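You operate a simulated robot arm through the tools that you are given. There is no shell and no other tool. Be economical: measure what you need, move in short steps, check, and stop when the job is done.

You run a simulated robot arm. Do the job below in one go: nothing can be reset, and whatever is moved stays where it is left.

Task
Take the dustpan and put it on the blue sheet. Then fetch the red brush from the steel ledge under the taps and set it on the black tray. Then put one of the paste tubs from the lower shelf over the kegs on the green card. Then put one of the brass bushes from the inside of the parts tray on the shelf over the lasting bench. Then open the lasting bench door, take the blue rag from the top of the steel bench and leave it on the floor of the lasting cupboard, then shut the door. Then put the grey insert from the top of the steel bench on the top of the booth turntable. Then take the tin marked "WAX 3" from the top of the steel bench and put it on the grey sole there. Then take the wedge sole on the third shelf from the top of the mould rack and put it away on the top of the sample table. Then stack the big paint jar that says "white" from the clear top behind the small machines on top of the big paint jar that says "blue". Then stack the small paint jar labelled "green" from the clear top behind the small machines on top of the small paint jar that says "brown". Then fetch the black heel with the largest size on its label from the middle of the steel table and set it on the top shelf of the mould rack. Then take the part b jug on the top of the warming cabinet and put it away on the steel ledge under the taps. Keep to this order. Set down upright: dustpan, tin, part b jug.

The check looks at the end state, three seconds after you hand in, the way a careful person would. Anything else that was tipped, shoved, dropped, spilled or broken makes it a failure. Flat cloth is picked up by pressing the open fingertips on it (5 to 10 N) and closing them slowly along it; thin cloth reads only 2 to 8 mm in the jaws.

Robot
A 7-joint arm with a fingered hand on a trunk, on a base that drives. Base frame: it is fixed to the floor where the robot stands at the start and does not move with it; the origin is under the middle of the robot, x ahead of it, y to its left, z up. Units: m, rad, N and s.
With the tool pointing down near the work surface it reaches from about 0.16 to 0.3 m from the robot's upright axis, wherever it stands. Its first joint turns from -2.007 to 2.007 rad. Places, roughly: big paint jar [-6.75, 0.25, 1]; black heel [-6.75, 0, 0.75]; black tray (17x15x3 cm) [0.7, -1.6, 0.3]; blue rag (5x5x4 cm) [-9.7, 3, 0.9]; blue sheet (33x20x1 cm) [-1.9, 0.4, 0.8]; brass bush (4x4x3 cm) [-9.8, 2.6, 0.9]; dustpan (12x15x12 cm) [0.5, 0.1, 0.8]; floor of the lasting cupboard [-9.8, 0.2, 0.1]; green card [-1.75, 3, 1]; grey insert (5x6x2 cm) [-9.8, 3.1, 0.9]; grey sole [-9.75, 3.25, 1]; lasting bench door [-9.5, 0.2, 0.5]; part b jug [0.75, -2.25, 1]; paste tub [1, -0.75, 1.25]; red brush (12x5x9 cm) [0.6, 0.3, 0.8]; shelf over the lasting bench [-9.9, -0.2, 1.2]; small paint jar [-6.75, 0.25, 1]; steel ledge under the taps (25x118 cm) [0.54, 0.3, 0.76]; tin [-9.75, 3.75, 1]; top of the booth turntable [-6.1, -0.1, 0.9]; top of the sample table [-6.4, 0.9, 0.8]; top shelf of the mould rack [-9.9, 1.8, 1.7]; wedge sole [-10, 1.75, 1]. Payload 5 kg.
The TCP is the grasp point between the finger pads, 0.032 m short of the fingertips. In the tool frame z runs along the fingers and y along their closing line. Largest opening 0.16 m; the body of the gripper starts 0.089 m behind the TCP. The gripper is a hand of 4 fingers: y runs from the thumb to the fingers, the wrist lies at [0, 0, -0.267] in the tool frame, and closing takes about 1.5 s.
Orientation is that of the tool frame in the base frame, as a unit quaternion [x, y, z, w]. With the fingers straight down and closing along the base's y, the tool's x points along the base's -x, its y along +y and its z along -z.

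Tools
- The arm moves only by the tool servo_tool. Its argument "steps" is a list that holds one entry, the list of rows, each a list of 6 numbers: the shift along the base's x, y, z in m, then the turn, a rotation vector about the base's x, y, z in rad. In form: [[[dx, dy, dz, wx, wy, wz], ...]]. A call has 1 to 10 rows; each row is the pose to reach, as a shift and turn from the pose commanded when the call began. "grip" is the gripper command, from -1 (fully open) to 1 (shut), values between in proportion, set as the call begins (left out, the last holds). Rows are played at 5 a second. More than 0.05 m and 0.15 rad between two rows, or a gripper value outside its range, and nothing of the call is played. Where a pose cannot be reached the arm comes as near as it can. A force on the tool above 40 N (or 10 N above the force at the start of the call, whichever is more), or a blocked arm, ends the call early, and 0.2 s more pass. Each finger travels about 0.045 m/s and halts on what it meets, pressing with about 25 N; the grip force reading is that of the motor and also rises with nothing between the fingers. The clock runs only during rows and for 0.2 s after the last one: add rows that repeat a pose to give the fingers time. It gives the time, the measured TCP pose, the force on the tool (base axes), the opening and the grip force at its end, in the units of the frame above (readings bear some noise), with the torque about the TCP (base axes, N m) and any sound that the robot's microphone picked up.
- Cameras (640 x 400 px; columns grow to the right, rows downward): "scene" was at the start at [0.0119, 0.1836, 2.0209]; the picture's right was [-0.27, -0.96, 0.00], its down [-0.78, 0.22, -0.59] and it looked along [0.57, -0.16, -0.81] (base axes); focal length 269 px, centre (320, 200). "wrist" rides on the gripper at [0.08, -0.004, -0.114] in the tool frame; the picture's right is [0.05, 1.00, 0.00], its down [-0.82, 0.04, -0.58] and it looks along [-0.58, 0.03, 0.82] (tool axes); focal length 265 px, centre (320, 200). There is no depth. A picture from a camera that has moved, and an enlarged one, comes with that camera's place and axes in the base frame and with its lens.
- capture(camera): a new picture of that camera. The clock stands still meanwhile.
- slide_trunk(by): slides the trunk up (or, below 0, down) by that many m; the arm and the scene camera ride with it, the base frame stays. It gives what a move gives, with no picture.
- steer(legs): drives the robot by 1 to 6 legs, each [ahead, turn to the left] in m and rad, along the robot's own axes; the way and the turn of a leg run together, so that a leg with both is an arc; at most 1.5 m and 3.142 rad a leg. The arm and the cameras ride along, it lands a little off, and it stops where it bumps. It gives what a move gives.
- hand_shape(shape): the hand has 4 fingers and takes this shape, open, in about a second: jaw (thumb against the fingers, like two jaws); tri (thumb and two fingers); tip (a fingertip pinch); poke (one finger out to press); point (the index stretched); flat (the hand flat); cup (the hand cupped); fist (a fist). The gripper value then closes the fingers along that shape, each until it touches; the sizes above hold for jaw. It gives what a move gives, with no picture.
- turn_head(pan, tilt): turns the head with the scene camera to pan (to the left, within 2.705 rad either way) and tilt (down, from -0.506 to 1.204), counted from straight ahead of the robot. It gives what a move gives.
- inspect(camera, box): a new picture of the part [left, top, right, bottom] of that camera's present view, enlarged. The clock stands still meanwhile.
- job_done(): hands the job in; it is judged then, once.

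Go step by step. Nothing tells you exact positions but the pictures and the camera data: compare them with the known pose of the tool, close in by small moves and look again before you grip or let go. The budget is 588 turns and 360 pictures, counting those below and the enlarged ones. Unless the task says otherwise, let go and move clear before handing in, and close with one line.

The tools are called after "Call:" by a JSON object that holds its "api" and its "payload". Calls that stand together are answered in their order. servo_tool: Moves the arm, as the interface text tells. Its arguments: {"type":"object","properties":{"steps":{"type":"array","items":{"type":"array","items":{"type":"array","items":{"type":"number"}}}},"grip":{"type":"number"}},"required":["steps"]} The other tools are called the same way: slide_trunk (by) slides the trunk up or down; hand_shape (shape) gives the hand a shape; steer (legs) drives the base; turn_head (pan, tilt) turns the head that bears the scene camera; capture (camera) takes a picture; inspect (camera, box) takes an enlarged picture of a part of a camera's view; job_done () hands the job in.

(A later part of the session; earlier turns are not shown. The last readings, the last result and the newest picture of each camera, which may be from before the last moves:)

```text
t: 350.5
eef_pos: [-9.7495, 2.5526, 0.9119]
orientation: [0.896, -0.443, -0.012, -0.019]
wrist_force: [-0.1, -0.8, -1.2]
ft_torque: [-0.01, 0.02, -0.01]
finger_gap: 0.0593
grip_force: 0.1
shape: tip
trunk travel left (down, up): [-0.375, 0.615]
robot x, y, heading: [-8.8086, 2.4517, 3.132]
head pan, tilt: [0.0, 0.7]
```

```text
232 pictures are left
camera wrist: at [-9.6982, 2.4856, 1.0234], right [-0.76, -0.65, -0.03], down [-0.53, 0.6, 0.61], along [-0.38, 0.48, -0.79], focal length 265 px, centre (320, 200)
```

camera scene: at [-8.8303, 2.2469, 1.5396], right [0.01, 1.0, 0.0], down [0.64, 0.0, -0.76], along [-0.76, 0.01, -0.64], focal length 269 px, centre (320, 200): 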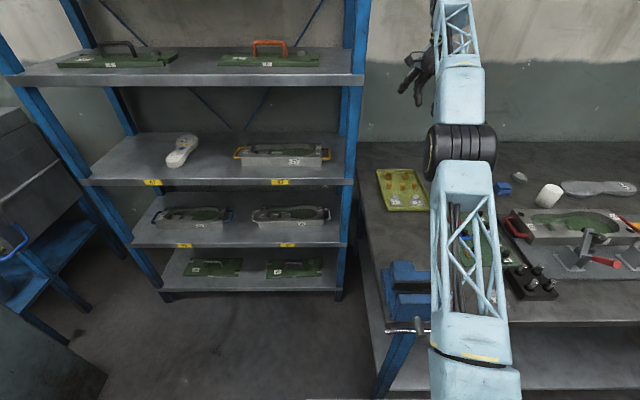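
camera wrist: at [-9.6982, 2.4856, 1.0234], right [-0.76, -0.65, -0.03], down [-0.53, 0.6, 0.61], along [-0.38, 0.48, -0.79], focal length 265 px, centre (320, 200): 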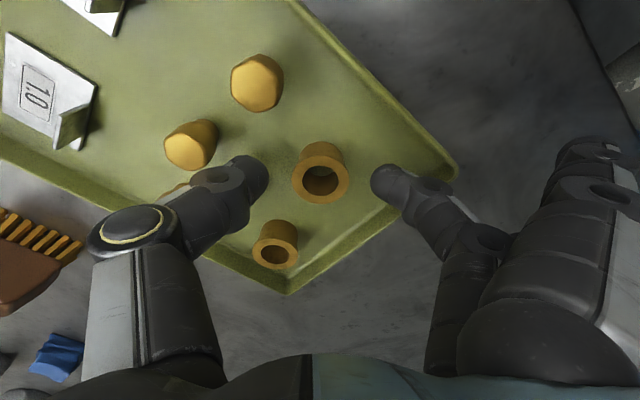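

Call:
{"api": "servo_tool", "payload": {"steps": [[[0, 0, -0.004, 0, 0, 0], [0, 0, -0.008, 0, 0, 0]]]}}

Call:
{"api": "servo_tool", "payload": {"steps": [[[0, 0, 0, 0, 0, 0], [0, 0, 0, 0, 0, 0], [0, 0, 0, 0, 0, 0], [0, 0, 0, 0, 0, 0], [0, 0, 0, 0, 0, 0], [0, 0, 0, 0, 0, 0], [0, 0, 0, 0, 0, 0]]], "grip": 1}}

Call:
{"api": "inspect", "payload": {"camera": "wrist", "box": [220, 100, 420, 260]}}

```text
t: 351.1
eef_pos: [-9.7497, 2.5523, 0.9066]
orientation: [0.896, -0.444, -0.013, -0.019]
wrist_force: [-3.1, 0.4, 17.9]
ft_torque: [-0.49, 0.62, -0.1]
finger_gap: 0.0611
grip_force: 0.0
shape: tip
trunk travel left (down, up): [-0.375, 0.615]
robot x, y, heading: [-8.8043, 2.4519, 3.134]
head pan, tilt: [0.0, 0.7]
```

```text
t: 352.7
eef_pos: [-9.7485, 2.5525, 0.9043]
orientation: [0.896, -0.444, -0.013, -0.019]
wrist_force: [8.6, 2.8, 26.5]
ft_torque: [0.42, -1.0, -0.04]
finger_gap: 0.0361
grip_force: 25.0
shape: tip
trunk travel left (down, up): [-0.375, 0.615]
robot x, y, heading: [-8.8015, 2.4495, 3.136]
head pan, tilt: [0.0, 0.7]
```

```text
2.50 times, centred on (320, 180) of wrist
camera zoom: at [-9.6961, 2.4851, 1.0169], right [-0.76, -0.65, -0.02], down [-0.52, 0.59, 0.61], along [-0.38, 0.48, -0.79], focal length 664 px, centre (320, 250)
```

zoom: 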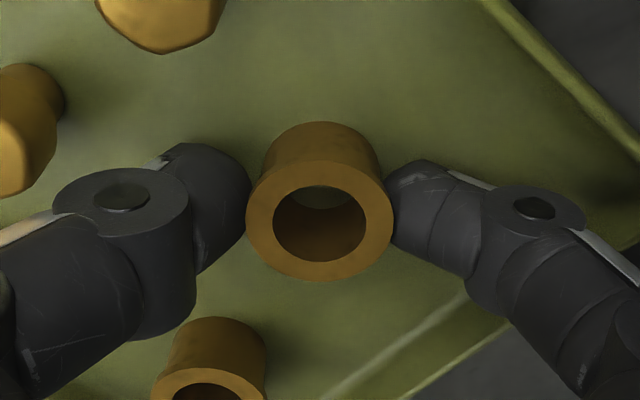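

Now the tips hold the bush properly, though pressing on the tray floor. I'll lift gently.

Call:
{"api": "servo_tool", "payload": {"steps": [[[0, 0, 0.006, 0, 0, 0], [0, 0, 0.02, 0, 0, 0], [0, 0, 0.05, 0, 0, 0], [0, 0, 0.09, 0, 0, 0], [0.02, 0, 0.13, 0, 0, 0]]]}}

Call:
{"api": "capture", "payload": {"camera": "wrist"}}

```text
t: 353.9
eef_pos: [-9.7271, 2.5521, 1.0348]
orientation: [0.897, -0.442, -0.012, -0.019]
wrist_force: [-0.9, 0.2, -1.6]
ft_torque: [-0.02, 0.0, 0.03]
finger_gap: 0.0334
grip_force: 24.8
shape: tip
trunk travel left (down, up): [-0.375, 0.615]
robot x, y, heading: [-8.807, 2.4509, 3.137]
head pan, tilt: [0.0, 0.7]
```

```text
230 pictures are left
camera wrist: at [-9.6765, 2.4853, 1.146], right [-0.76, -0.65, -0.03], down [-0.53, 0.59, 0.61], along [-0.38, 0.48, -0.79], focal length 265 px, centre (320, 200)
```

wrist: 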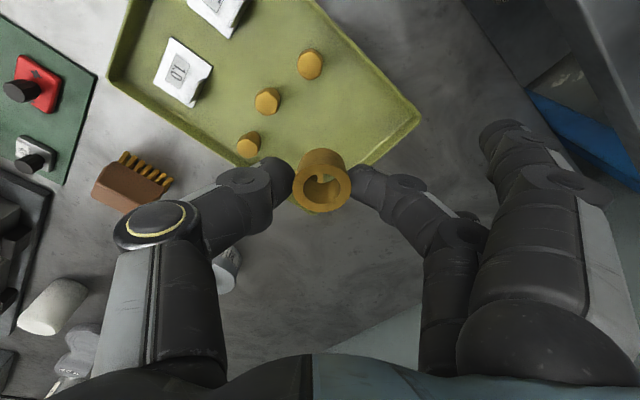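

The bush is held. I'll raise, retract and drive to the lasting bench around the pillar.

Call:
{"api": "slide_trunk", "payload": {"by": 0.35}}

Call:
{"api": "servo_tool", "payload": {"steps": [[[0.045, 0, 0, 0, 0, 0], [0.09, 0, 0, 0, 0, 0], [0.135, 0, 0, 0, 0, 0], [0.18, 0, 0, 0, 0, 0], [0.225, 0, 0, 0, 0, 0], [0.27, -0.02, 0, 0, 0, 0], [0.315, -0.04, 0, 0, 0, 0], [0.36, -0.06, 0, 0, 0, 0], [0.4, -0.08, 0, 0, 0, 0]]]}}

Call:
{"api": "capture", "payload": {"camera": "scene"}}

```text
t: 357.3
eef_pos: [-9.7291, 2.5528, 1.3849]
orientation: [0.897, -0.442, -0.013, -0.019]
wrist_force: [0.9, 0.9, -0.5]
ft_torque: [0.03, -0.04, 0.0]
finger_gap: 0.0333
grip_force: 24.8
shape: tip
trunk travel left (down, up): [-0.725, 0.265]
robot x, y, heading: [-8.809, 2.4525, 3.135]
head pan, tilt: [0.0, 0.7]
```

```text
t: 359.3
eef_pos: [-9.3276, 2.4727, 1.3852]
orientation: [0.897, -0.442, -0.013, -0.019]
wrist_force: [0.5, -0.4, 0.5]
ft_torque: [0.02, 0.03, -0.01]
finger_gap: 0.0334
grip_force: 24.9
shape: tip
trunk travel left (down, up): [-0.725, 0.265]
robot x, y, heading: [-8.8065, 2.451, 3.132]
head pan, tilt: [0.0, 0.7]
```

```text
229 pictures are left
camera scene: at [-8.8299, 2.2471, 1.8899], right [0.01, 1.0, 0.0], down [0.64, 0.0, -0.77], along [-0.77, 0.01, -0.64], focal length 269 px, centre (320, 200)
```

scene: 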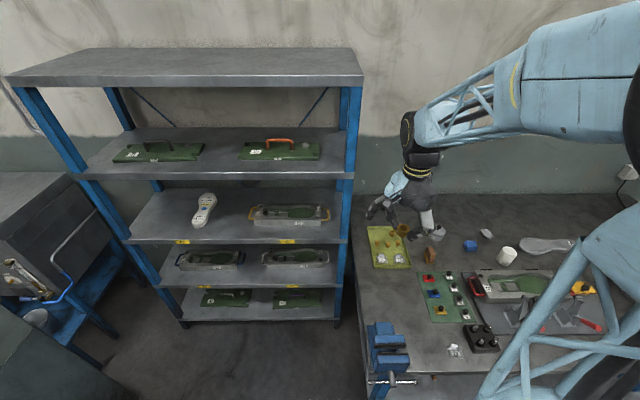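

Call:
{"api": "steer", "payload": {"legs": [[-0.32, 0], [0, 1.571], [1.5, 0], [0.95, 0], [0, -1.571]]}}

Call:
{"api": "turn_head", "payload": {"pan": 0.0, "tilt": 0.5}}

Call:
{"api": "capture", "payload": {"camera": "scene"}}

```text
t: 381.1
eef_pos: [-8.9969, 0.0271, 1.3854]
orientation: [0.896, -0.443, -0.012, -0.019]
wrist_force: [-0.4, -0.2, -0.6]
ft_torque: [0.01, 0.0, -0.01]
finger_gap: 0.0328
grip_force: 24.9
shape: tip
trunk travel left (down, up): [-0.725, 0.265]
robot x, y, heading: [-8.472, 0.0257, 3.132]
head pan, tilt: [0.0, 0.7]
```

```text
t: 381.8
eef_pos: [-8.9965, 0.0271, 1.3853]
orientation: [0.897, -0.441, -0.012, -0.02]
wrist_force: [-0.2, -0.1, 0.2]
ft_torque: [0.02, 0.0, -0.01]
finger_gap: 0.0323
grip_force: 24.6
shape: tip
trunk travel left (down, up): [-0.725, 0.265]
robot x, y, heading: [-8.4726, 0.0229, 3.135]
head pan, tilt: [0.0, 0.499]
```

```text
228 pictures are left
camera scene: at [-8.5044, -0.1767, 1.9076], right [0.01, 1.0, 0.0], down [0.48, 0.0, -0.88], along [-0.88, 0.01, -0.48], focal length 269 px, centre (320, 200)
```

scene: 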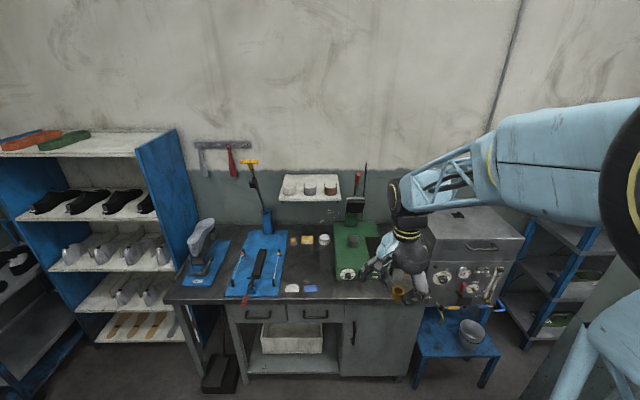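

Call:
{"api": "inspect", "payload": {"camera": "scene", "box": [220, 130, 420, 300]}}

```text
2.35 times, centred on (320, 215) of scene
camera zoom: at [-8.5044, -0.1767, 1.9076], right [0.01, 1.0, 0.0], down [0.48, 0.0, -0.88], along [-0.88, 0.01, -0.48], focal length 633 px, centre (320, 165)
```

zoom: 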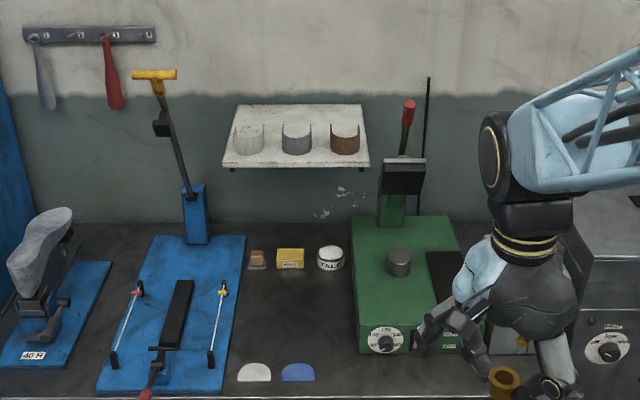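

The shelf (z≈1.2) has three heel counters; there is a free strip along its front edge. I'll turn the hand so its spare fingers point toward me, away from the counters.

Call:
{"api": "servo_tool", "payload": {"steps": [[[0, 0, 0, 0, 0, 0.145], [0, 0, 0, 0, 0, 0.29], [0, 0, 0, 0, 0, 0.435], [0, 0, 0, 0, 0, 0.58], [0, 0, 0, 0, 0, 0.725], [0, 0, 0, 0, 0, 0.87], [0, 0, 0, 0, 0, 1.015], [0, 0, 0, 0, 0, 1.16], [0, 0, 0, 0, 0, 1.305], [0, 0, 0, 0, 0, 1.45]]]}}

Call:
{"api": "servo_tool", "payload": {"steps": [[[0, 0, 0, 0, 0, 0.14], [0, 0, 0, 0, 0, 0.28], [0, 0, 0, 0, 0, 0.42], [0, 0, 0, 0, 0, 0.56], [0, 0, 0, 0, 0, 0.7], [0, 0, 0, 0, 0, 0.84], [0, 0, 0, 0, 0, 0.97]]]}}

Call:
{"api": "capture", "payload": {"camera": "wrist"}}

```text
t: 384.0
eef_pos: [-8.9953, 0.0256, 1.3851]
orientation: [0.964, 0.264, -0.021, -0.007]
wrist_force: [0.5, 0.1, -1.5]
ft_torque: [0.01, 0.01, -0.01]
finger_gap: 0.0323
grip_force: 25.4
shape: tip
trunk travel left (down, up): [-0.725, 0.265]
robot x, y, heading: [-8.4736, 0.0226, 3.134]
head pan, tilt: [0.0, 0.499]
```

```text
t: 385.8
eef_pos: [-8.9888, -0.0471, 1.3786]
orientation: [0.709, 0.705, -0.014, 0.007]
wrist_force: [0.7, -0.4, -1.5]
ft_torque: [-0.04, -0.02, -0.02]
finger_gap: 0.0321
grip_force: 25.1
shape: tip
out of reach, approached as far as the arm can: row 7
trunk travel left (down, up): [-0.725, 0.265]
robot x, y, heading: [-8.4737, 0.0276, 3.139]
head pan, tilt: [0.0, 0.499]
stopped in row 7: the arm was blocked; the commanded pose is now the measured one
```

```text
226 pictures are left
camera wrist: at [-8.9928, 0.0353, 1.4903], right [1.0, 0.05, -0.01], down [0.04, -0.8, 0.6], along [0.02, -0.6, -0.8], focal length 265 px, centre (320, 200)
```

wrist: 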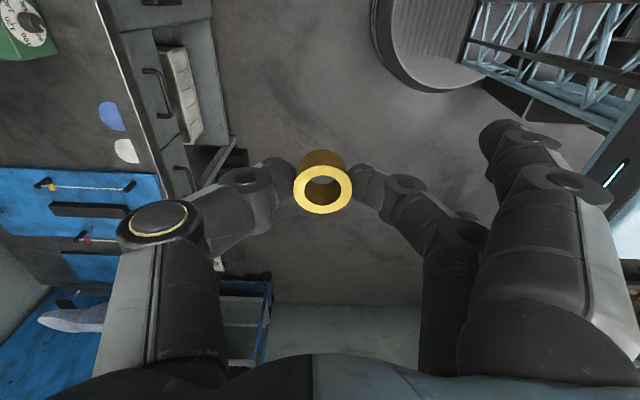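

The orientation works. I'll drive up to the bench and extend toward the shelf at height.

Call:
{"api": "steer", "payload": {"legs": [[0.42, 0]]}}

Call:
{"api": "servo_tool", "payload": {"steps": [[[-0.04, -0.012, 0.005, 0, 0, 0], [-0.08, -0.024, 0.01, 0, 0, 0], [-0.12, -0.036, 0.01, 0, 0, 0], [-0.16, -0.048, 0.01, 0, 0, 0], [-0.2, -0.06, 0.01, 0, 0, 0], [-0.24, -0.072, 0.01, 0, 0, 0], [-0.28, -0.084, 0.01, 0, 0, 0], [-0.31, -0.096, 0.01, 0, 0, 0], [-0.33, -0.105, 0.01, 0, 0, 0]]]}}

Call:
{"api": "capture", "payload": {"camera": "scene"}}

Call:
{"api": "capture", "payload": {"camera": "wrist"}}

```text
t: 388.4
eef_pos: [-9.4078, -0.0517, 1.3771]
orientation: [0.706, 0.708, -0.012, 0.008]
wrist_force: [0.0, 0.8, -0.7]
ft_torque: [0.0, -0.03, 0.03]
finger_gap: 0.0323
grip_force: 24.8
shape: tip
trunk travel left (down, up): [-0.725, 0.265]
robot x, y, heading: [-8.8903, 0.0266, -3.136]
head pan, tilt: [0.0, 0.499]
```

```text
t: 390.4
eef_pos: [-9.7371, -0.1556, 1.3875]
orientation: [0.706, 0.709, -0.013, 0.007]
wrist_force: [-0.2, 0.2, -1.7]
ft_torque: [-0.04, -0.02, -0.01]
finger_gap: 0.0317
grip_force: 25.2
shape: tip
trunk travel left (down, up): [-0.725, 0.265]
robot x, y, heading: [-8.892, 0.0271, -3.141]
head pan, tilt: [0.0, 0.499]
```

```text
225 pictures are left
camera scene: at [-8.9213, -0.1773, 1.9074], right [0.0, 1.0, 0.0], down [0.48, 0.0, -0.88], along [-0.88, 0.0, -0.48], focal length 269 px, centre (320, 200)
```

scene: 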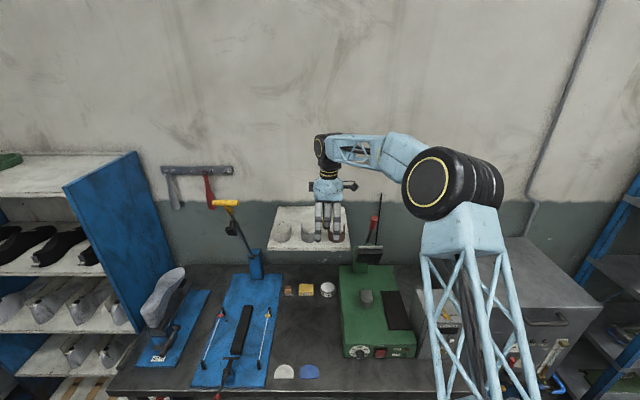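

```text
224 pictures are left
camera wrist: at [-9.7412, -0.0732, 1.4998], right [1.0, 0.05, -0.01], down [0.05, -0.8, 0.6], along [0.03, -0.6, -0.8], focal length 265 px, centre (320, 200)
```

wrist: 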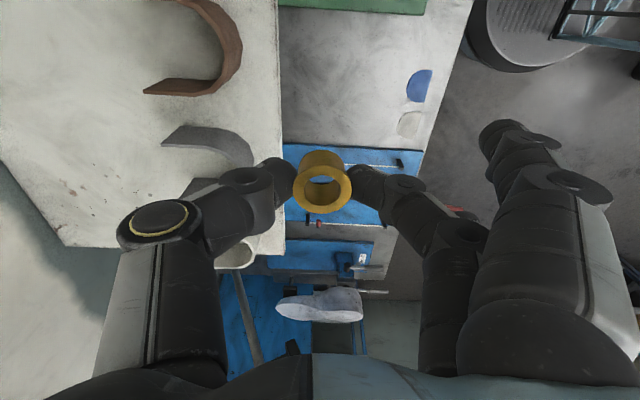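

The free spot is in the gap between the brown and grey counters, near the front edge: about (-9.812, -0.168). I'll move above it and start down.

Call:
{"api": "servo_tool", "payload": {"steps": [[[-0.03, -0.006, 0, 0, 0, 0], [-0.06, -0.012, 0, 0, 0, 0], [-0.075, -0.012, -0.02, 0, 0, 0], [-0.075, -0.012, -0.06, 0, 0, 0], [-0.075, -0.012, -0.09, 0, 0, 0]]]}}

Call:
{"api": "capture", "payload": {"camera": "wrist"}}

Call:
{"api": "inspect", "payload": {"camera": "scene", "box": [250, 150, 410, 270]}}

```text
t: 391.6
eef_pos: [-9.8135, -0.1693, 1.2972]
orientation: [0.706, 0.708, -0.013, 0.007]
wrist_force: [0.1, -0.6, -0.6]
ft_torque: [-0.04, -0.03, 0.03]
finger_gap: 0.0319
grip_force: 25.3
shape: tip
trunk travel left (down, up): [-0.725, 0.265]
robot x, y, heading: [-8.8957, 0.0252, -3.143]
head pan, tilt: [0.0, 0.499]
```

```text
223 pictures are left
camera wrist: at [-9.8172, -0.0862, 1.4096], right [1.0, 0.05, -0.01], down [0.05, -0.8, 0.6], along [0.03, -0.6, -0.8], focal length 265 px, centre (320, 200)
```

wrist: 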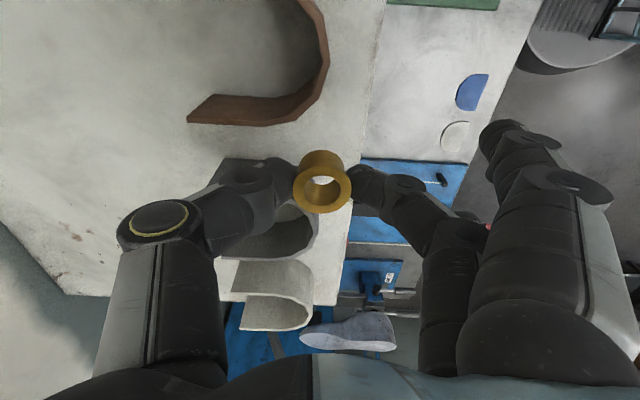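

```text
3.33 times, centred on (330, 210) of scene
camera zoom: at [-8.9212, -0.1767, 1.9076], right [0.0, 1.0, 0.0], down [0.48, 0.0, -0.88], along [-0.88, 0.0, -0.48], focal length 896 px, centre (287, 167)
```

zoom: 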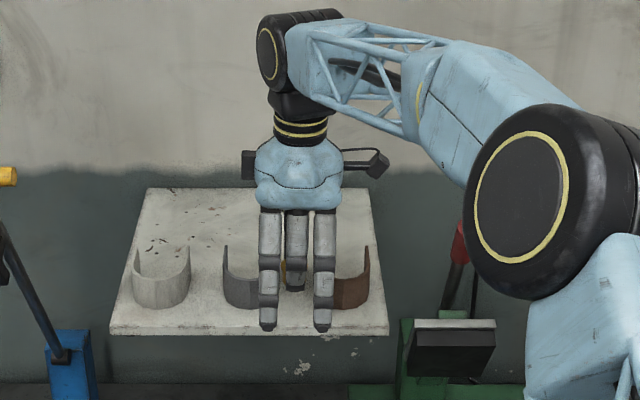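

Clearances look fine at (-9.81, -0.166). I'll lower slowly to contact.

Call:
{"api": "servo_tool", "payload": {"steps": [[[0.003, 0.003, -0.02, 0, 0, 0], [0.003, 0.003, -0.04, 0, 0, 0], [0.003, 0.003, -0.05, 0, 0, 0], [0.003, 0.003, -0.056, 0, 0, 0]]]}}

Call:
{"api": "capture", "payload": {"camera": "wrist"}}

```text
t: 392.7
eef_pos: [-9.8117, -0.1664, 1.2511]
orientation: [0.706, 0.708, -0.019, 0.004]
wrist_force: [1.4, 0.5, 17.2]
ft_torque: [0.12, -0.08, -0.01]
finger_gap: 0.0335
grip_force: 25.1
shape: tip
trunk travel left (down, up): [-0.725, 0.265]
robot x, y, heading: [-8.8909, 0.0263, -3.142]
head pan, tilt: [0.0, 0.499]
stopped in row 4: the force on the tool passed its limit at 42 N (the readings are from after the stop); the commanded pose is now the measured one
```

```text
221 pictures are left
camera wrist: at [-9.8134, -0.0831, 1.3636], right [1.0, 0.05, -0.02], down [0.06, -0.8, 0.6], along [0.01, -0.6, -0.8], focal length 265 px, centre (320, 200)
```

wrist: 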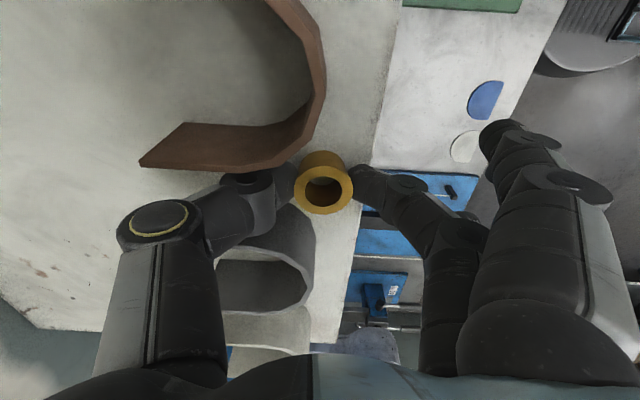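

The bush is seated on the shelf. I'll ease up slightly and open the tips a little.

Call:
{"api": "servo_tool", "payload": {"steps": [[[0, 0, 0.002, 0, 0, 0], [0, 0, 0.002, 0, 0, 0], [0, 0, 0.002, 0, 0, 0], [0, 0, 0.002, 0, 0, 0]]], "grip": 0.35}}

Call:
{"api": "servo_tool", "payload": {"steps": [[[0, 0, 0.02, 0, 0, 0], [0, 0, 0.06, 0, 0, 0], [0, 0, 0.1, 0, 0, 0], [0.03, 0, 0.13, 0, 0, 0]]]}}

Call:
{"api": "capture", "payload": {"camera": "wrist"}}

```text
t: 393.7
eef_pos: [-9.8106, -0.1655, 1.2524]
orientation: [0.706, 0.708, -0.018, 0.004]
wrist_force: [-0.6, -0.5, 16.7]
ft_torque: [0.07, 0.18, -0.01]
finger_gap: 0.0453
grip_force: 0.0
shape: tip
trunk travel left (down, up): [-0.725, 0.265]
robot x, y, heading: [-8.8902, 0.0239, -3.142]
head pan, tilt: [0.0, 0.499]
```

```text
t: 394.7
eef_pos: [-9.7788, -0.1653, 1.3819]
orientation: [0.706, 0.708, -0.017, 0.004]
wrist_force: [0.2, 0.9, 0.5]
ft_torque: [0.0, 0.1, 0.01]
finger_gap: 0.0517
grip_force: 0.1
shape: tip
trunk travel left (down, up): [-0.725, 0.265]
robot x, y, heading: [-8.8888, 0.0272, -3.14]
head pan, tilt: [0.0, 0.499]
```

```text
220 pictures are left
camera wrist: at [-9.782, -0.083, 1.4947], right [1.0, 0.05, -0.02], down [0.06, -0.8, 0.6], along [0.02, -0.6, -0.8], focal length 265 px, centre (320, 200)
```

wrist: 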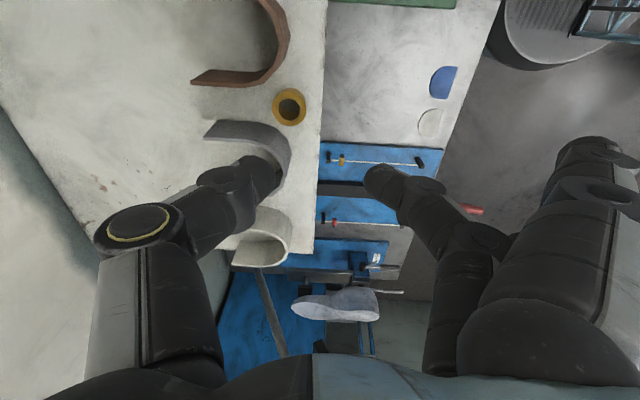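

The bush stands on the shelf. Next the cupboard door; I'll back off, restore the hand's orientation and look at the door handle.

Call:
{"api": "steer", "payload": {"legs": [[-0.45, 0]]}}

Call:
{"api": "servo_tool", "payload": {"steps": [[[0.04, 0.015, 0, 0, 0, -0.15], [0.08, 0.03, 0, 0, 0, -0.3], [0.12, 0.045, 0, 0, 0, -0.45], [0.16, 0.06, 0, 0, 0, -0.6], [0.2, 0.075, 0, 0, 0, -0.75], [0.24, 0.09, 0, 0, 0, -0.9], [0.26, 0.105, 0, 0, 0, -1.05], [0.26, 0.12, 0, 0, 0, -1.2], [0.26, 0.135, 0, 0, 0, -1.35], [0.26, 0.15, 0, 0, 0, -1.5]]]}}

Call:
{"api": "hand_shape", "payload": {"shape": "jaw"}}

Call:
{"api": "slide_trunk", "payload": {"by": -0.4}}

Call:
{"api": "turn_head", "payload": {"pan": -0.15, "tilt": 0.55}}

Call:
{"api": "capture", "payload": {"camera": "scene"}}

```text
t: 397.3
eef_pos: [-9.3506, -0.1636, 1.38]
orientation: [0.707, 0.707, -0.016, 0.006]
wrist_force: [-1.6, -0.2, -0.9]
ft_torque: [-0.01, -0.06, -0.02]
finger_gap: 0.0516
grip_force: 0.1
shape: tip
trunk travel left (down, up): [-0.725, 0.265]
robot x, y, heading: [-8.4548, 0.024, 3.143]
head pan, tilt: [0.0, 0.499]
stopped in leg 1: the robot was blocked; the commanded pose is now the measured one
```

```text
t: 399.5
eef_pos: [-9.0886, -0.015, 1.3819]
orientation: [0.999, 0.034, -0.017, -0.009]
wrist_force: [0.3, 1.2, 0.6]
ft_torque: [-0.02, 0.0, -0.01]
finger_gap: 0.0518
grip_force: 0.0
shape: tip
trunk travel left (down, up): [-0.725, 0.265]
robot x, y, heading: [-8.4548, 0.0253, 3.142]
head pan, tilt: [0.0, 0.499]
```

```text
t: 400.4
eef_pos: [-9.0886, -0.0129, 1.3816]
orientation: [0.999, 0.035, -0.016, -0.008]
wrist_force: [-0.7, -0.8, -0.2]
ft_torque: [0.03, 0.02, -0.01]
finger_gap: 0.1602
grip_force: 0.1
shape: jaw
trunk travel left (down, up): [-0.725, 0.265]
robot x, y, heading: [-8.4563, 0.0263, 3.141]
head pan, tilt: [0.0, 0.499]
```

```text
t: 404.3
eef_pos: [-9.0889, -0.0144, 0.9813]
orientation: [0.999, 0.035, -0.017, -0.009]
wrist_force: [-0.4, -0.2, 0.5]
ft_torque: [-0.01, -0.02, 0.02]
finger_gap: 0.16
grip_force: 0.1
shape: jaw
trunk travel left (down, up): [-0.325, 0.665]
robot x, y, heading: [-8.4593, 0.0315, 3.14]
head pan, tilt: [0.0, 0.499]
```

```text
t: 405.0
eef_pos: [-9.0892, -0.0136, 0.9829]
orientation: [0.999, 0.036, -0.016, -0.008]
wrist_force: [0.3, -0.3, -0.3]
ft_torque: [0.01, 0.02, -0.02]
finger_gap: 0.1601
grip_force: 0.1
shape: jaw
trunk travel left (down, up): [-0.325, 0.665]
robot x, y, heading: [-8.4582, 0.0255, 3.142]
head pan, tilt: [-0.15, 0.55]
```

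```text
219 pictures are left
camera scene: at [-8.4867, -0.1628, 1.503], right [0.15, 0.99, 0.0], down [0.52, -0.08, -0.85], along [-0.84, 0.13, -0.52], focal length 269 px, centre (320, 200)
```

scene: 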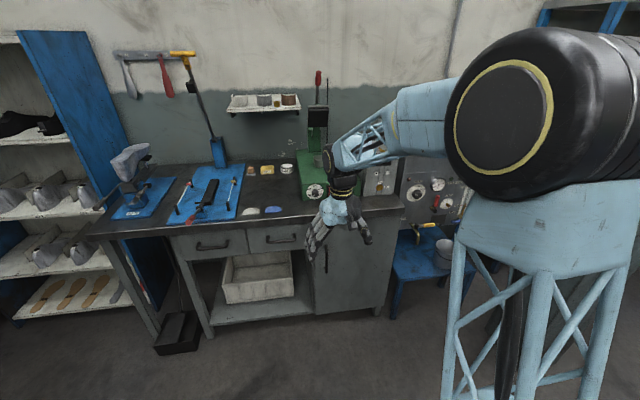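

The robot bumped something behind while backing; I'll look back to check nothing was disturbed.

Call:
{"api": "turn_head", "payload": {"pan": 2.6, "tilt": 0.8}}

Call:
{"api": "capture", "payload": {"camera": "scene"}}

Call:
{"api": "turn_head", "payload": {"pan": -2.7, "tilt": 0.8}}

Call:
{"api": "capture", "payload": {"camera": "scene"}}

```text
t: 407.4
eef_pos: [-9.0886, -0.014, 0.9826]
orientation: [0.999, 0.035, -0.016, -0.009]
wrist_force: [-0.2, 0.2, -0.4]
ft_torque: [-0.01, 0.01, 0.02]
finger_gap: 0.1601
grip_force: 0.1
shape: jaw
trunk travel left (down, up): [-0.325, 0.665]
robot x, y, heading: [-8.4592, 0.025, 3.144]
head pan, tilt: [2.601, 0.799]
```

```text
218 pictures are left
camera scene: at [-8.3288, -0.2178, 1.4816], right [-0.52, -0.86, 0.0], down [-0.61, 0.37, -0.7], along [0.6, -0.36, -0.72], focal length 269 px, centre (320, 200)
```

scene: 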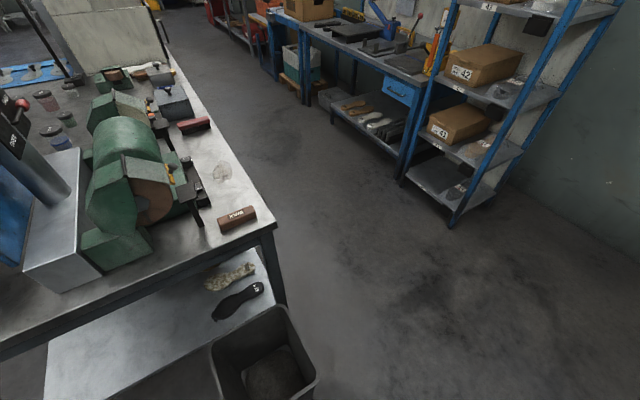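

```text
t: 411.5
eef_pos: [-9.0881, -0.0138, 0.9814]
orientation: [0.999, 0.036, -0.016, -0.008]
wrist_force: [-0.6, -0.5, 0.2]
ft_torque: [-0.02, 0.01, -0.01]
finger_gap: 0.1601
grip_force: 0.0
shape: jaw
trunk travel left (down, up): [-0.325, 0.665]
robot x, y, heading: [-8.4583, 0.0247, 3.141]
head pan, tilt: [-2.7, 0.799]
```

```text
217 pictures are left
camera scene: at [-8.325, -0.1418, 1.4816], right [0.43, -0.9, 0.0], down [-0.65, -0.31, -0.7], along [0.63, 0.3, -0.72], focal length 269 px, centre (320, 200)
```

scene: 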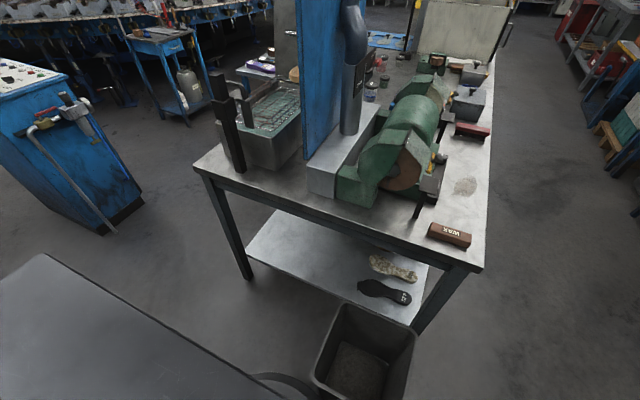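

It was a waste bin, still upright; I'll stay clear of it. Now I'll shape the arm toward the door handle at about (-9.39, 0.01, 0.585): hand forward and level.

Call:
{"api": "servo_tool", "payload": {"steps": [[[-0.018, 0, -0.036, 0, 0.145, 0], [-0.036, 0, -0.072, 0, 0.29, 0], [-0.054, 0, -0.108, 0, 0.435, 0], [-0.072, 0, -0.144, 0, 0.58, 0], [-0.09, 0, -0.18, 0, 0.725, 0], [-0.108, 0, -0.216, 0, 0.87, 0], [-0.126, 0, -0.252, 0, 1.015, 0], [-0.144, 0, -0.288, 0, 1.16, 0], [-0.162, 0, -0.324, 0, 1.305, 0], [-0.18, 0, -0.36, 0, 1.45, 0]]], "grip": -0.3}}

Call:
{"api": "turn_head", "payload": {"pan": 0.0, "tilt": 0.6}}

Call:
{"api": "capture", "payload": {"camera": "scene"}}

Call:
{"api": "capture", "payload": {"camera": "wrist"}}

```text
t: 413.7
eef_pos: [-9.2738, -0.0154, 0.633]
orientation: [0.731, 0.016, -0.681, -0.027]
wrist_force: [2.0, 1.6, -5.5]
ft_torque: [0.07, 0.59, 0.3]
finger_gap: 0.1039
grip_force: 0.0
shape: jaw
trunk travel left (down, up): [-0.325, 0.665]
robot x, y, heading: [-8.4611, 0.0269, 3.139]
head pan, tilt: [-2.7, 0.799]
```

```text
t: 416.1
eef_pos: [-9.2746, -0.0176, 0.6392]
orientation: [0.731, 0.015, -0.682, -0.025]
wrist_force: [0.9, 0.2, 0.5]
ft_torque: [0.01, 0.01, -0.04]
finger_gap: 0.1041
grip_force: 0.0
shape: jaw
trunk travel left (down, up): [-0.325, 0.665]
robot x, y, heading: [-8.4554, 0.0228, 3.145]
head pan, tilt: [0.0, 0.6]
```

```text
216 pictures are left
camera scene: at [-8.4864, -0.1762, 1.4985], right [0.0, 1.0, 0.0], down [0.57, 0.0, -0.82], along [-0.82, 0.0, -0.57], focal length 269 px, centre (320, 200)
```

scene: 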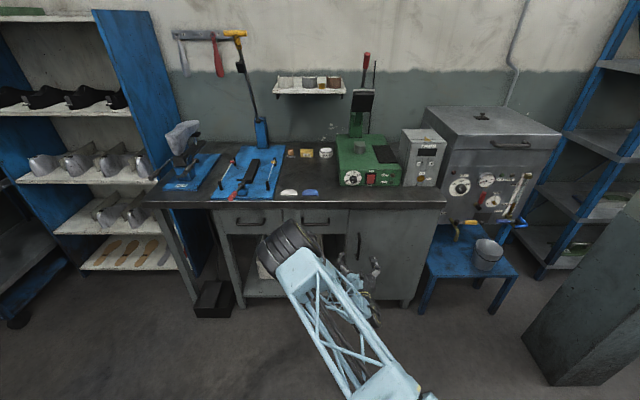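

```text
215 pictures are left
camera wrist: at [-9.1573, -0.0107, 0.5679], right [-0.01, -0.99, -0.11], down [0.52, -0.1, 0.85], along [-0.85, -0.05, 0.52], focal length 265 px, centre (320, 200)
```

wrist: 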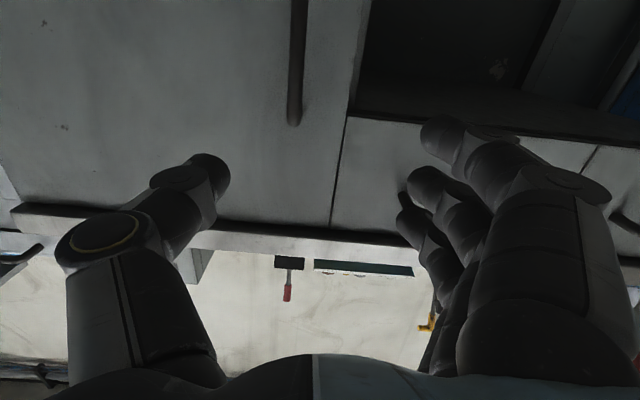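

The handle bar runs vertically at y≈0.005, z 0.53–0.65. I'll align with it and advance until the fingers straddle it.

Call:
{"api": "servo_tool", "payload": {"steps": [[[0, 0.011, -0.025, 0, 0, 0], [0, 0.022, -0.047, 0, 0, 0], [-0.03, 0.022, -0.047, 0, 0, 0], [-0.06, 0.022, -0.047, 0, 0, 0], [-0.08, 0.022, -0.047, 0, 0, 0]]]}}

Call:
{"api": "capture", "payload": {"camera": "wrist"}}

```text
t: 417.3
eef_pos: [-9.3495, 0.0092, 0.5741]
orientation: [0.738, 0.022, -0.674, -0.031]
wrist_force: [0.2, 0.3, -0.5]
ft_torque: [-0.01, -0.03, -0.01]
finger_gap: 0.1041
grip_force: 0.0
shape: jaw
trunk travel left (down, up): [-0.325, 0.665]
robot x, y, heading: [-8.4593, 0.0279, 3.138]
head pan, tilt: [0.0, 0.6]
```

```text
214 pictures are left
camera wrist: at [-9.231, 0.016, 0.5064], right [0.0, -0.99, -0.12], down [0.5, -0.11, 0.86], along [-0.86, -0.06, 0.5], focal length 265 px, centre (320, 200)
```

wrist: 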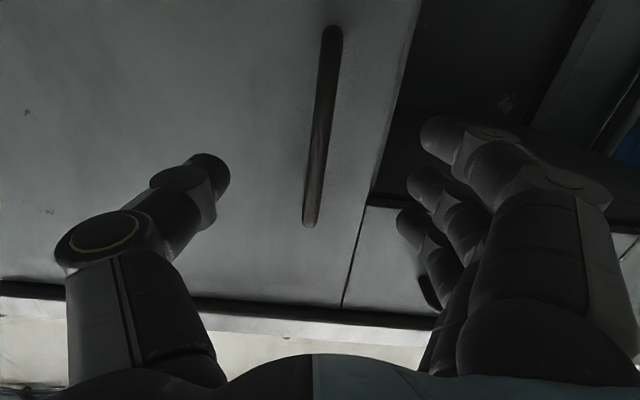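

Call:
{"api": "servo_tool", "payload": {"steps": [[[-0.012, 0, 0, 0, 0, 0], [-0.024, 0, 0, 0, 0, 0], [-0.03, 0, 0, 0, 0, 0]]]}}

Call:
{"api": "servo_tool", "payload": {"steps": [[[0, 0, 0, 0, 0, 0], [0, 0, 0, 0, 0, 0], [0, 0, 0, 0, 0, 0], [0, 0, 0, 0, 0, 0], [0, 0, 0, 0, 0, 0], [0, 0, 0, 0, 0, 0], [0, 0, 0, 0, 0, 0], [0, 0, 0, 0, 0, 0]]], "grip": 1}}

Call:
{"api": "capture", "payload": {"camera": "wrist"}}

```text
t: 418.1
eef_pos: [-9.3788, 0.0075, 0.573]
orientation: [0.738, 0.022, -0.674, -0.03]
wrist_force: [-0.1, -0.4, 0.0]
ft_torque: [-0.03, -0.01, 0.0]
finger_gap: 0.1041
grip_force: 0.1
shape: jaw
trunk travel left (down, up): [-0.325, 0.665]
robot x, y, heading: [-8.4599, 0.0308, 3.142]
head pan, tilt: [0.0, 0.6]
```

```text
t: 419.9
eef_pos: [-9.3787, 0.0083, 0.5744]
orientation: [0.738, 0.021, -0.674, -0.03]
wrist_force: [4.7, -0.1, 0.1]
ft_torque: [0.16, 0.11, 0.03]
finger_gap: 0.0
grip_force: 25.3
shape: jaw
trunk travel left (down, up): [-0.325, 0.665]
robot x, y, heading: [-8.4591, 0.0284, 3.14]
head pan, tilt: [0.0, 0.6]
```

```text
213 pictures are left
camera wrist: at [-9.2588, 0.0148, 0.5061], right [0.0, -0.99, -0.12], down [0.5, -0.11, 0.86], along [-0.86, -0.06, 0.5], focal length 265 px, centre (320, 200)
```

wrist: 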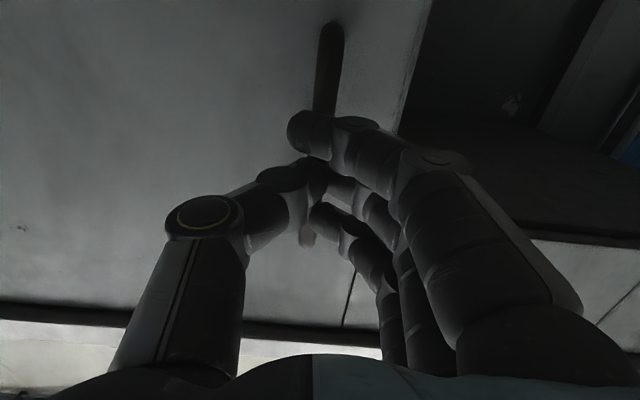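

The fingers closed in front of the bar. I'll reopen, advance about 2 cm more, and close again.

Call:
{"api": "servo_tool", "payload": {"steps": [[[0, 0, 0, 0, 0, 0], [0, 0, 0, 0, 0, 0], [0, 0, 0, 0, 0, 0], [0, 0, 0, 0, 0, 0], [-0.01, 0, 0, 0, 0, 0], [-0.02, 0, 0, 0, 0, 0]]], "grip": -0.2}}

Call:
{"api": "capture", "payload": {"camera": "wrist"}}

```text
t: 421.3
eef_pos: [-9.3984, 0.008, 0.574]
orientation: [0.737, 0.021, -0.675, -0.03]
wrist_force: [0.4, 0.6, -0.1]
ft_torque: [-0.02, -0.02, -0.02]
finger_gap: 0.0956
grip_force: 0.1
shape: jaw
trunk travel left (down, up): [-0.325, 0.665]
robot x, y, heading: [-8.4613, 0.0261, 3.144]
head pan, tilt: [0.0, 0.6]
```

```text
212 pictures are left
camera wrist: at [-9.2796, 0.015, 0.5061], right [0.0, -0.99, -0.12], down [0.5, -0.11, 0.86], along [-0.86, -0.06, 0.5], focal length 265 px, centre (320, 200)
```

wrist: 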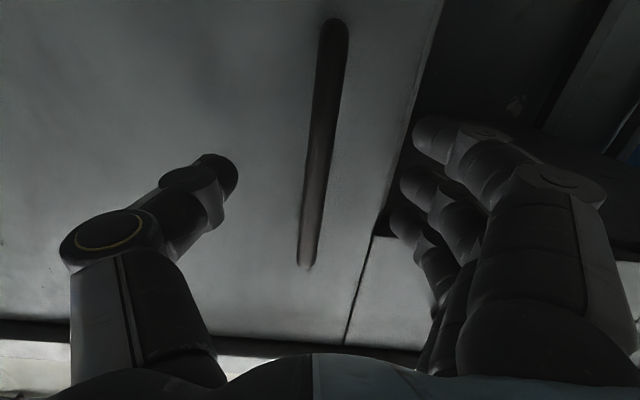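

Call:
{"api": "servo_tool", "payload": {"steps": [[[-0.007, 0, 0, 0, 0, 0], [-0.014, 0, 0, 0, 0, 0], [-0.02, 0, 0, 0, 0, 0]]]}}

Call:
{"api": "servo_tool", "payload": {"steps": [[[0, 0, 0, 0, 0, 0], [0, 0, 0, 0, 0, 0], [0, 0, 0, 0, 0, 0], [0, 0, 0, 0, 0, 0], [0, 0, 0, 0, 0, 0], [0, 0, 0, 0, 0, 0], [0, 0, 0, 0, 0, 0], [0, 0, 0, 0, 0, 0]]], "grip": 1}}

Call:
{"api": "capture", "payload": {"camera": "wrist"}}

```text
t: 422.1
eef_pos: [-9.419, 0.0073, 0.5738]
orientation: [0.737, 0.021, -0.675, -0.03]
wrist_force: [0.0, -0.1, -0.5]
ft_torque: [0.01, -0.01, -0.01]
finger_gap: 0.0961
grip_force: 0.1
shape: jaw
trunk travel left (down, up): [-0.325, 0.665]
robot x, y, heading: [-8.4604, 0.0275, 3.144]
head pan, tilt: [0.0, 0.6]
```

```text
t: 423.9
eef_pos: [-9.4192, 0.0081, 0.5742]
orientation: [0.737, 0.021, -0.675, -0.03]
wrist_force: [-0.5, 1.2, -0.3]
ft_torque: [-0.16, 0.05, 0.01]
finger_gap: 0.0
grip_force: 25.2
shape: jaw
trunk travel left (down, up): [-0.325, 0.665]
robot x, y, heading: [-8.4572, 0.0262, 3.14]
head pan, tilt: [0.0, 0.6]
```

```text
211 pictures are left
camera wrist: at [-9.2992, 0.0151, 0.5056], right [-0.01, -0.99, -0.12], down [0.5, -0.11, 0.86], along [-0.86, -0.06, 0.5], focal length 265 px, centre (320, 200)
```

wrist: 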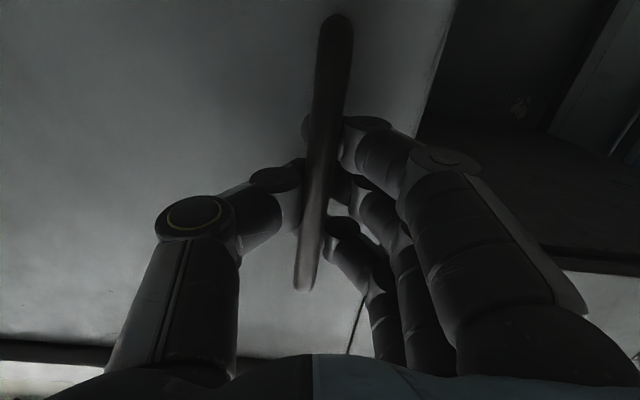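

The fingers are hooked around the handle. I'll pull along the door's arc.

Call:
{"api": "servo_tool", "payload": {"steps": [[[0.02, 0.001, 0, 0, 0, 0.04], [0.045, 0.003, 0, 0, 0, 0.09], [0.07, 0.008, 0, 0, 0, 0.15], [0.095, 0.014, 0, 0, 0, 0.21], [0.12, 0.023, 0, 0, 0, 0.27], [0.143, 0.033, 0, 0, 0, 0.33], [0.165, 0.045, 0, 0, 0, 0.4]]]}}

Call:
{"api": "capture", "payload": {"camera": "scene"}}

Call:
{"api": "capture", "payload": {"camera": "wrist"}}

```text
t: 425.5
eef_pos: [-9.2599, 0.0574, 0.5747]
orientation: [0.721, 0.16, -0.667, 0.094]
wrist_force: [-16.2, 23.0, -4.9]
ft_torque: [-0.2, 0.0, 0.09]
finger_gap: 0.0001
grip_force: 24.6
shape: jaw
trunk travel left (down, up): [-0.325, 0.665]
robot x, y, heading: [-8.4573, 0.0261, 3.138]
head pan, tilt: [0.0, 0.6]
stopped in row 7: the force on the tool passed its limit at 40 N (the readings are from after the stop); the commanded pose is now the measured one
```

```text
210 pictures are left
camera scene: at [-8.489, -0.175, 1.4986], right [0.01, 1.0, 0.0], down [0.57, 0.0, -0.82], along [-0.82, 0.0, -0.57], focal length 269 px, centre (320, 200)
```

scene: 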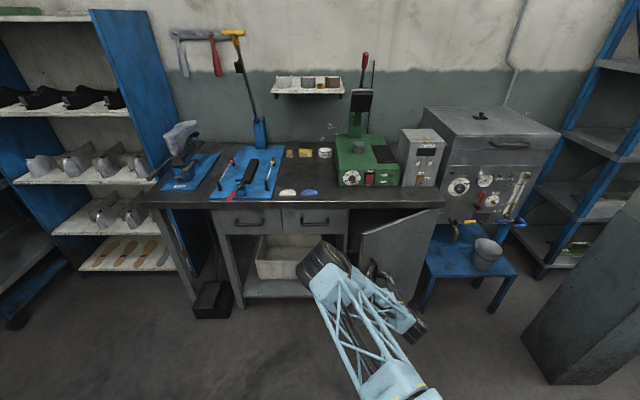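

```text
209 pictures are left
camera wrist: at [-9.1513, 0.1077, 0.5066], right [0.36, -0.92, -0.13], down [0.51, 0.08, 0.86], along [-0.78, -0.37, 0.5], focal length 265 px, centre (320, 200)
```

wrist: 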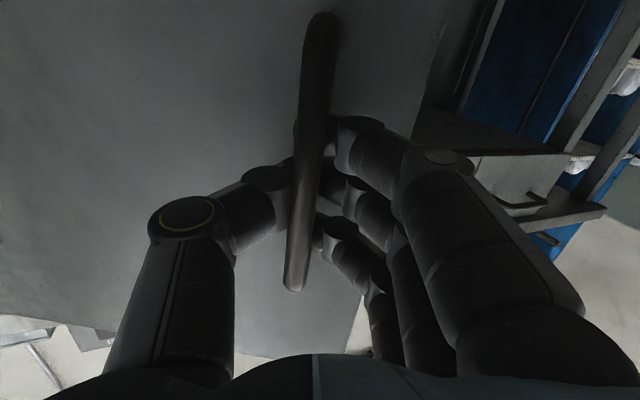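

The door follows and is about 30° open, with its arc tighter than assumed. I'll continue with more sideways motion.

Call:
{"api": "servo_tool", "payload": {"steps": [[[0.012, 0.012, 0, 0, 0, 0.05], [0.032, 0.03, 0, 0, 0, 0.12], [0.055, 0.054, 0, 0, 0, 0.2], [0.075, 0.081, 0, 0, 0, 0.28], [0.092, 0.112, 0, 0, 0, 0.36]]]}}

Call:
{"api": "capture", "payload": {"camera": "scene"}}

```text
t: 426.4
eef_pos: [-9.2099, 0.0913, 0.5752]
orientation: [0.696, 0.246, -0.654, 0.169]
wrist_force: [-25.5, 26.4, -7.1]
ft_torque: [-0.27, 0.03, 0.04]
finger_gap: 0.0
grip_force: 24.5
shape: jaw
trunk travel left (down, up): [-0.325, 0.665]
robot x, y, heading: [-8.4563, 0.0262, 3.139]
head pan, tilt: [0.0, 0.6]
stopped in row 4: the force on the tool passed its limit at 41 N (the readings are from after the stop); the commanded pose is now the measured one
```

```text
208 pictures are left
camera scene: at [-8.4899, -0.1758, 1.4983], right [0.01, 1.0, 0.0], down [0.57, 0.0, -0.82], along [-0.82, 0.0, -0.57], focal length 269 px, centre (320, 200)
```

scene: 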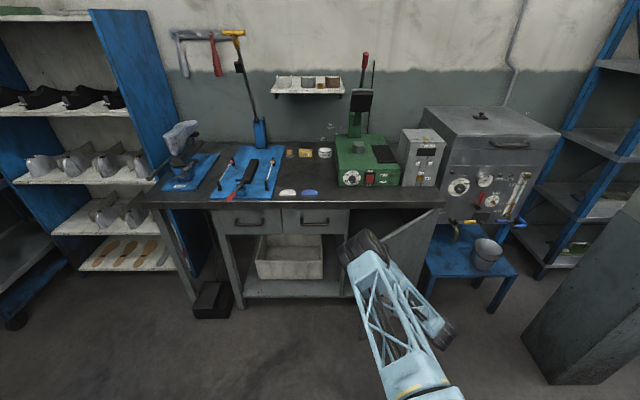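

The force is radial, so the true hinge radius is about 0.27. I'll follow that circle.

Call:
{"api": "servo_tool", "payload": {"steps": [[[-0.004, 0.012, 0, 0, 0, 0.03], [0.002, 0.026, 0, 0, 0, 0.08], [0.016, 0.046, 0, 0, 0, 0.15], [0.03, 0.066, 0, 0, 0, 0.2], [0.038, 0.084, 0, 0, 0, 0.25], [0.046, 0.102, 0, 0, 0, 0.3], [0.051, 0.122, 0, 0, 0, 0.35]]]}}

Call:
{"api": "capture", "payload": {"camera": "scene"}}

```text
t: 427.9
eef_pos: [-9.1557, 0.1934, 0.5752]
orientation: [0.646, 0.353, -0.616, 0.28]
wrist_force: [27.0, -16.3, 7.4]
ft_torque: [-0.24, -0.34, -0.06]
finger_gap: 0.0
grip_force: 24.8
shape: jaw
trunk travel left (down, up): [-0.325, 0.665]
robot x, y, heading: [-8.4588, 0.0254, 3.14]
head pan, tilt: [0.0, 0.6]
stopped in row 7: the force on the tool passed its limit at 52 N (the readings are from after the stop); the commanded pose is now the measured one
```

```text
207 pictures are left
camera scene: at [-8.4853, -0.1774, 1.4985], right [0.0, 1.0, 0.0], down [0.56, 0.0, -0.83], along [-0.83, 0.0, -0.56], focal length 269 px, centre (320, 200)
```

scene: 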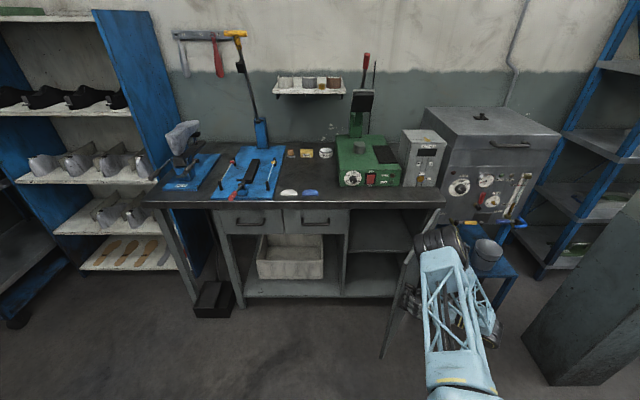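

The door is open about 80°. I'll release the handle and withdraw.

Call:
{"api": "servo_tool", "payload": {"steps": [[[0, 0, 0, 0, 0, 0], [0, 0, 0, 0, 0, 0], [0, 0, 0, 0, 0, 0], [0, 0, 0, 0, 0, 0], [0, 0, 0, 0, 0, 0]]], "grip": -0.2}}

Call:
{"api": "servo_tool", "payload": {"steps": [[[0.015, 0.02, 0, 0, 0, 0], [0.035, 0.047, 0, 0, 0, 0], [0.055, 0.075, 0, 0, 0, 0], [0.08, 0.105, 0, 0, 0, 0], [0.105, 0.13, 0.02, 0, 0, 0]]]}}

Call:
{"api": "capture", "payload": {"camera": "scene"}}

```text
t: 429.1
eef_pos: [-9.1579, 0.1965, 0.5751]
orientation: [0.646, 0.354, -0.616, 0.278]
wrist_force: [-0.1, -0.2, 0.6]
ft_torque: [0.02, -0.04, 0.0]
finger_gap: 0.096
grip_force: 0.1
shape: jaw
trunk travel left (down, up): [-0.325, 0.665]
robot x, y, heading: [-8.4592, 0.023, 3.139]
head pan, tilt: [0.0, 0.6]
```

```text
t: 430.3
eef_pos: [-9.0528, 0.3254, 0.5937]
orientation: [0.646, 0.354, -0.616, 0.278]
wrist_force: [-0.6, -0.4, -0.8]
ft_torque: [-0.01, 0.03, -0.01]
finger_gap: 0.0959
grip_force: 0.1
shape: jaw
trunk travel left (down, up): [-0.325, 0.665]
robot x, y, heading: [-8.4588, 0.028, 3.133]
head pan, tilt: [0.0, 0.6]
```

```text
206 pictures are left
camera scene: at [-8.4872, -0.1756, 1.4985], right [0.0, 1.0, 0.0], down [0.57, 0.0, -0.82], along [-0.82, 0.0, -0.57], focal length 269 px, centre (320, 200)
```

scene: 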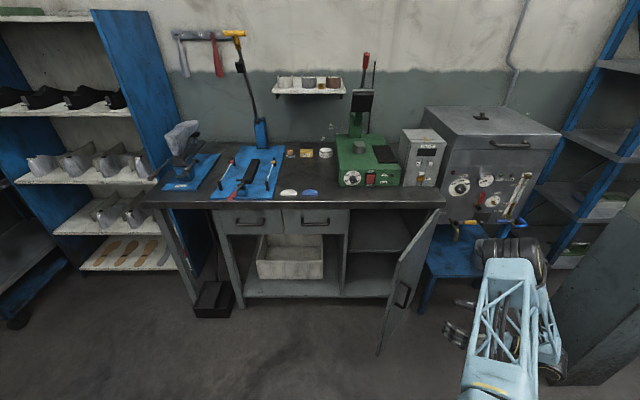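

The door stays open. I'll raise and fold the hand back to vertical before fetching the rag.

Call:
{"api": "servo_tool", "payload": {"steps": [[[0.01, 0.005, 0.03, 0.118, -0.089, 0], [0.02, 0.01, 0.06, 0.236, -0.178, 0], [0.03, 0.015, 0.09, 0.354, -0.267, 0], [0.04, 0.02, 0.12, 0.472, -0.356, 0], [0.05, 0.02, 0.15, 0.59, -0.445, 0], [0.05, 0.02, 0.18, 0.708, -0.534, 0], [0.05, 0.02, 0.21, 0.826, -0.623, 0], [0.05, 0.02, 0.24, 0.944, -0.712, 0], [0.05, 0.02, 0.27, 1.062, -0.801, 0], [0.05, 0.02, 0.3, 1.18, -0.88, 0]]]}}

Call:
{"api": "slide_trunk", "payload": {"by": 0.4}}

Call:
{"api": "servo_tool", "payload": {"steps": [[[0, -0.04, 0, 0, 0, -0.1], [0, -0.08, 0, 0, 0, -0.2], [0, -0.12, 0, 0, 0, -0.3], [0, -0.16, 0, 0, 0, -0.4], [0, -0.2, 0, 0, 0, -0.5], [0, -0.24, 0, 0, 0, -0.6], [0, -0.28, 0, 0, 0, -0.7], [0, -0.3, 0, 0, 0, -0.8], [0, -0.3, 0, 0, 0, -0.93]]], "grip": -1}}

```text
t: 432.5
eef_pos: [-9.0041, 0.3486, 0.8948]
orientation: [0.876, 0.482, -0.006, 0.0]
wrist_force: [0.0, 0.6, 0.0]
ft_torque: [-0.02, -0.01, -0.01]
finger_gap: 0.0961
grip_force: 0.1
shape: jaw
trunk travel left (down, up): [-0.325, 0.665]
robot x, y, heading: [-8.4591, 0.027, 3.138]
head pan, tilt: [0.0, 0.6]
```

```text
t: 436.4
eef_pos: [-9.0041, 0.349, 1.294]
orientation: [0.876, 0.483, -0.007, 0.0]
wrist_force: [0.0, -0.2, -0.8]
ft_torque: [0.02, -0.02, 0.0]
finger_gap: 0.0961
grip_force: 0.0
shape: jaw
trunk travel left (down, up): [-0.725, 0.265]
robot x, y, heading: [-8.4594, 0.0272, 3.134]
head pan, tilt: [0.0, 0.6]
```

```text
t: 438.4
eef_pos: [-9.0025, 0.0493, 1.2947]
orientation: [0.999, 0.037, -0.008, -0.003]
wrist_force: [0.0, -0.1, 0.7]
ft_torque: [0.02, -0.02, 0.02]
finger_gap: 0.16
grip_force: 0.1
shape: jaw
trunk travel left (down, up): [-0.725, 0.265]
robot x, y, heading: [-8.4606, 0.0247, 3.14]
head pan, tilt: [0.0, 0.6]
```

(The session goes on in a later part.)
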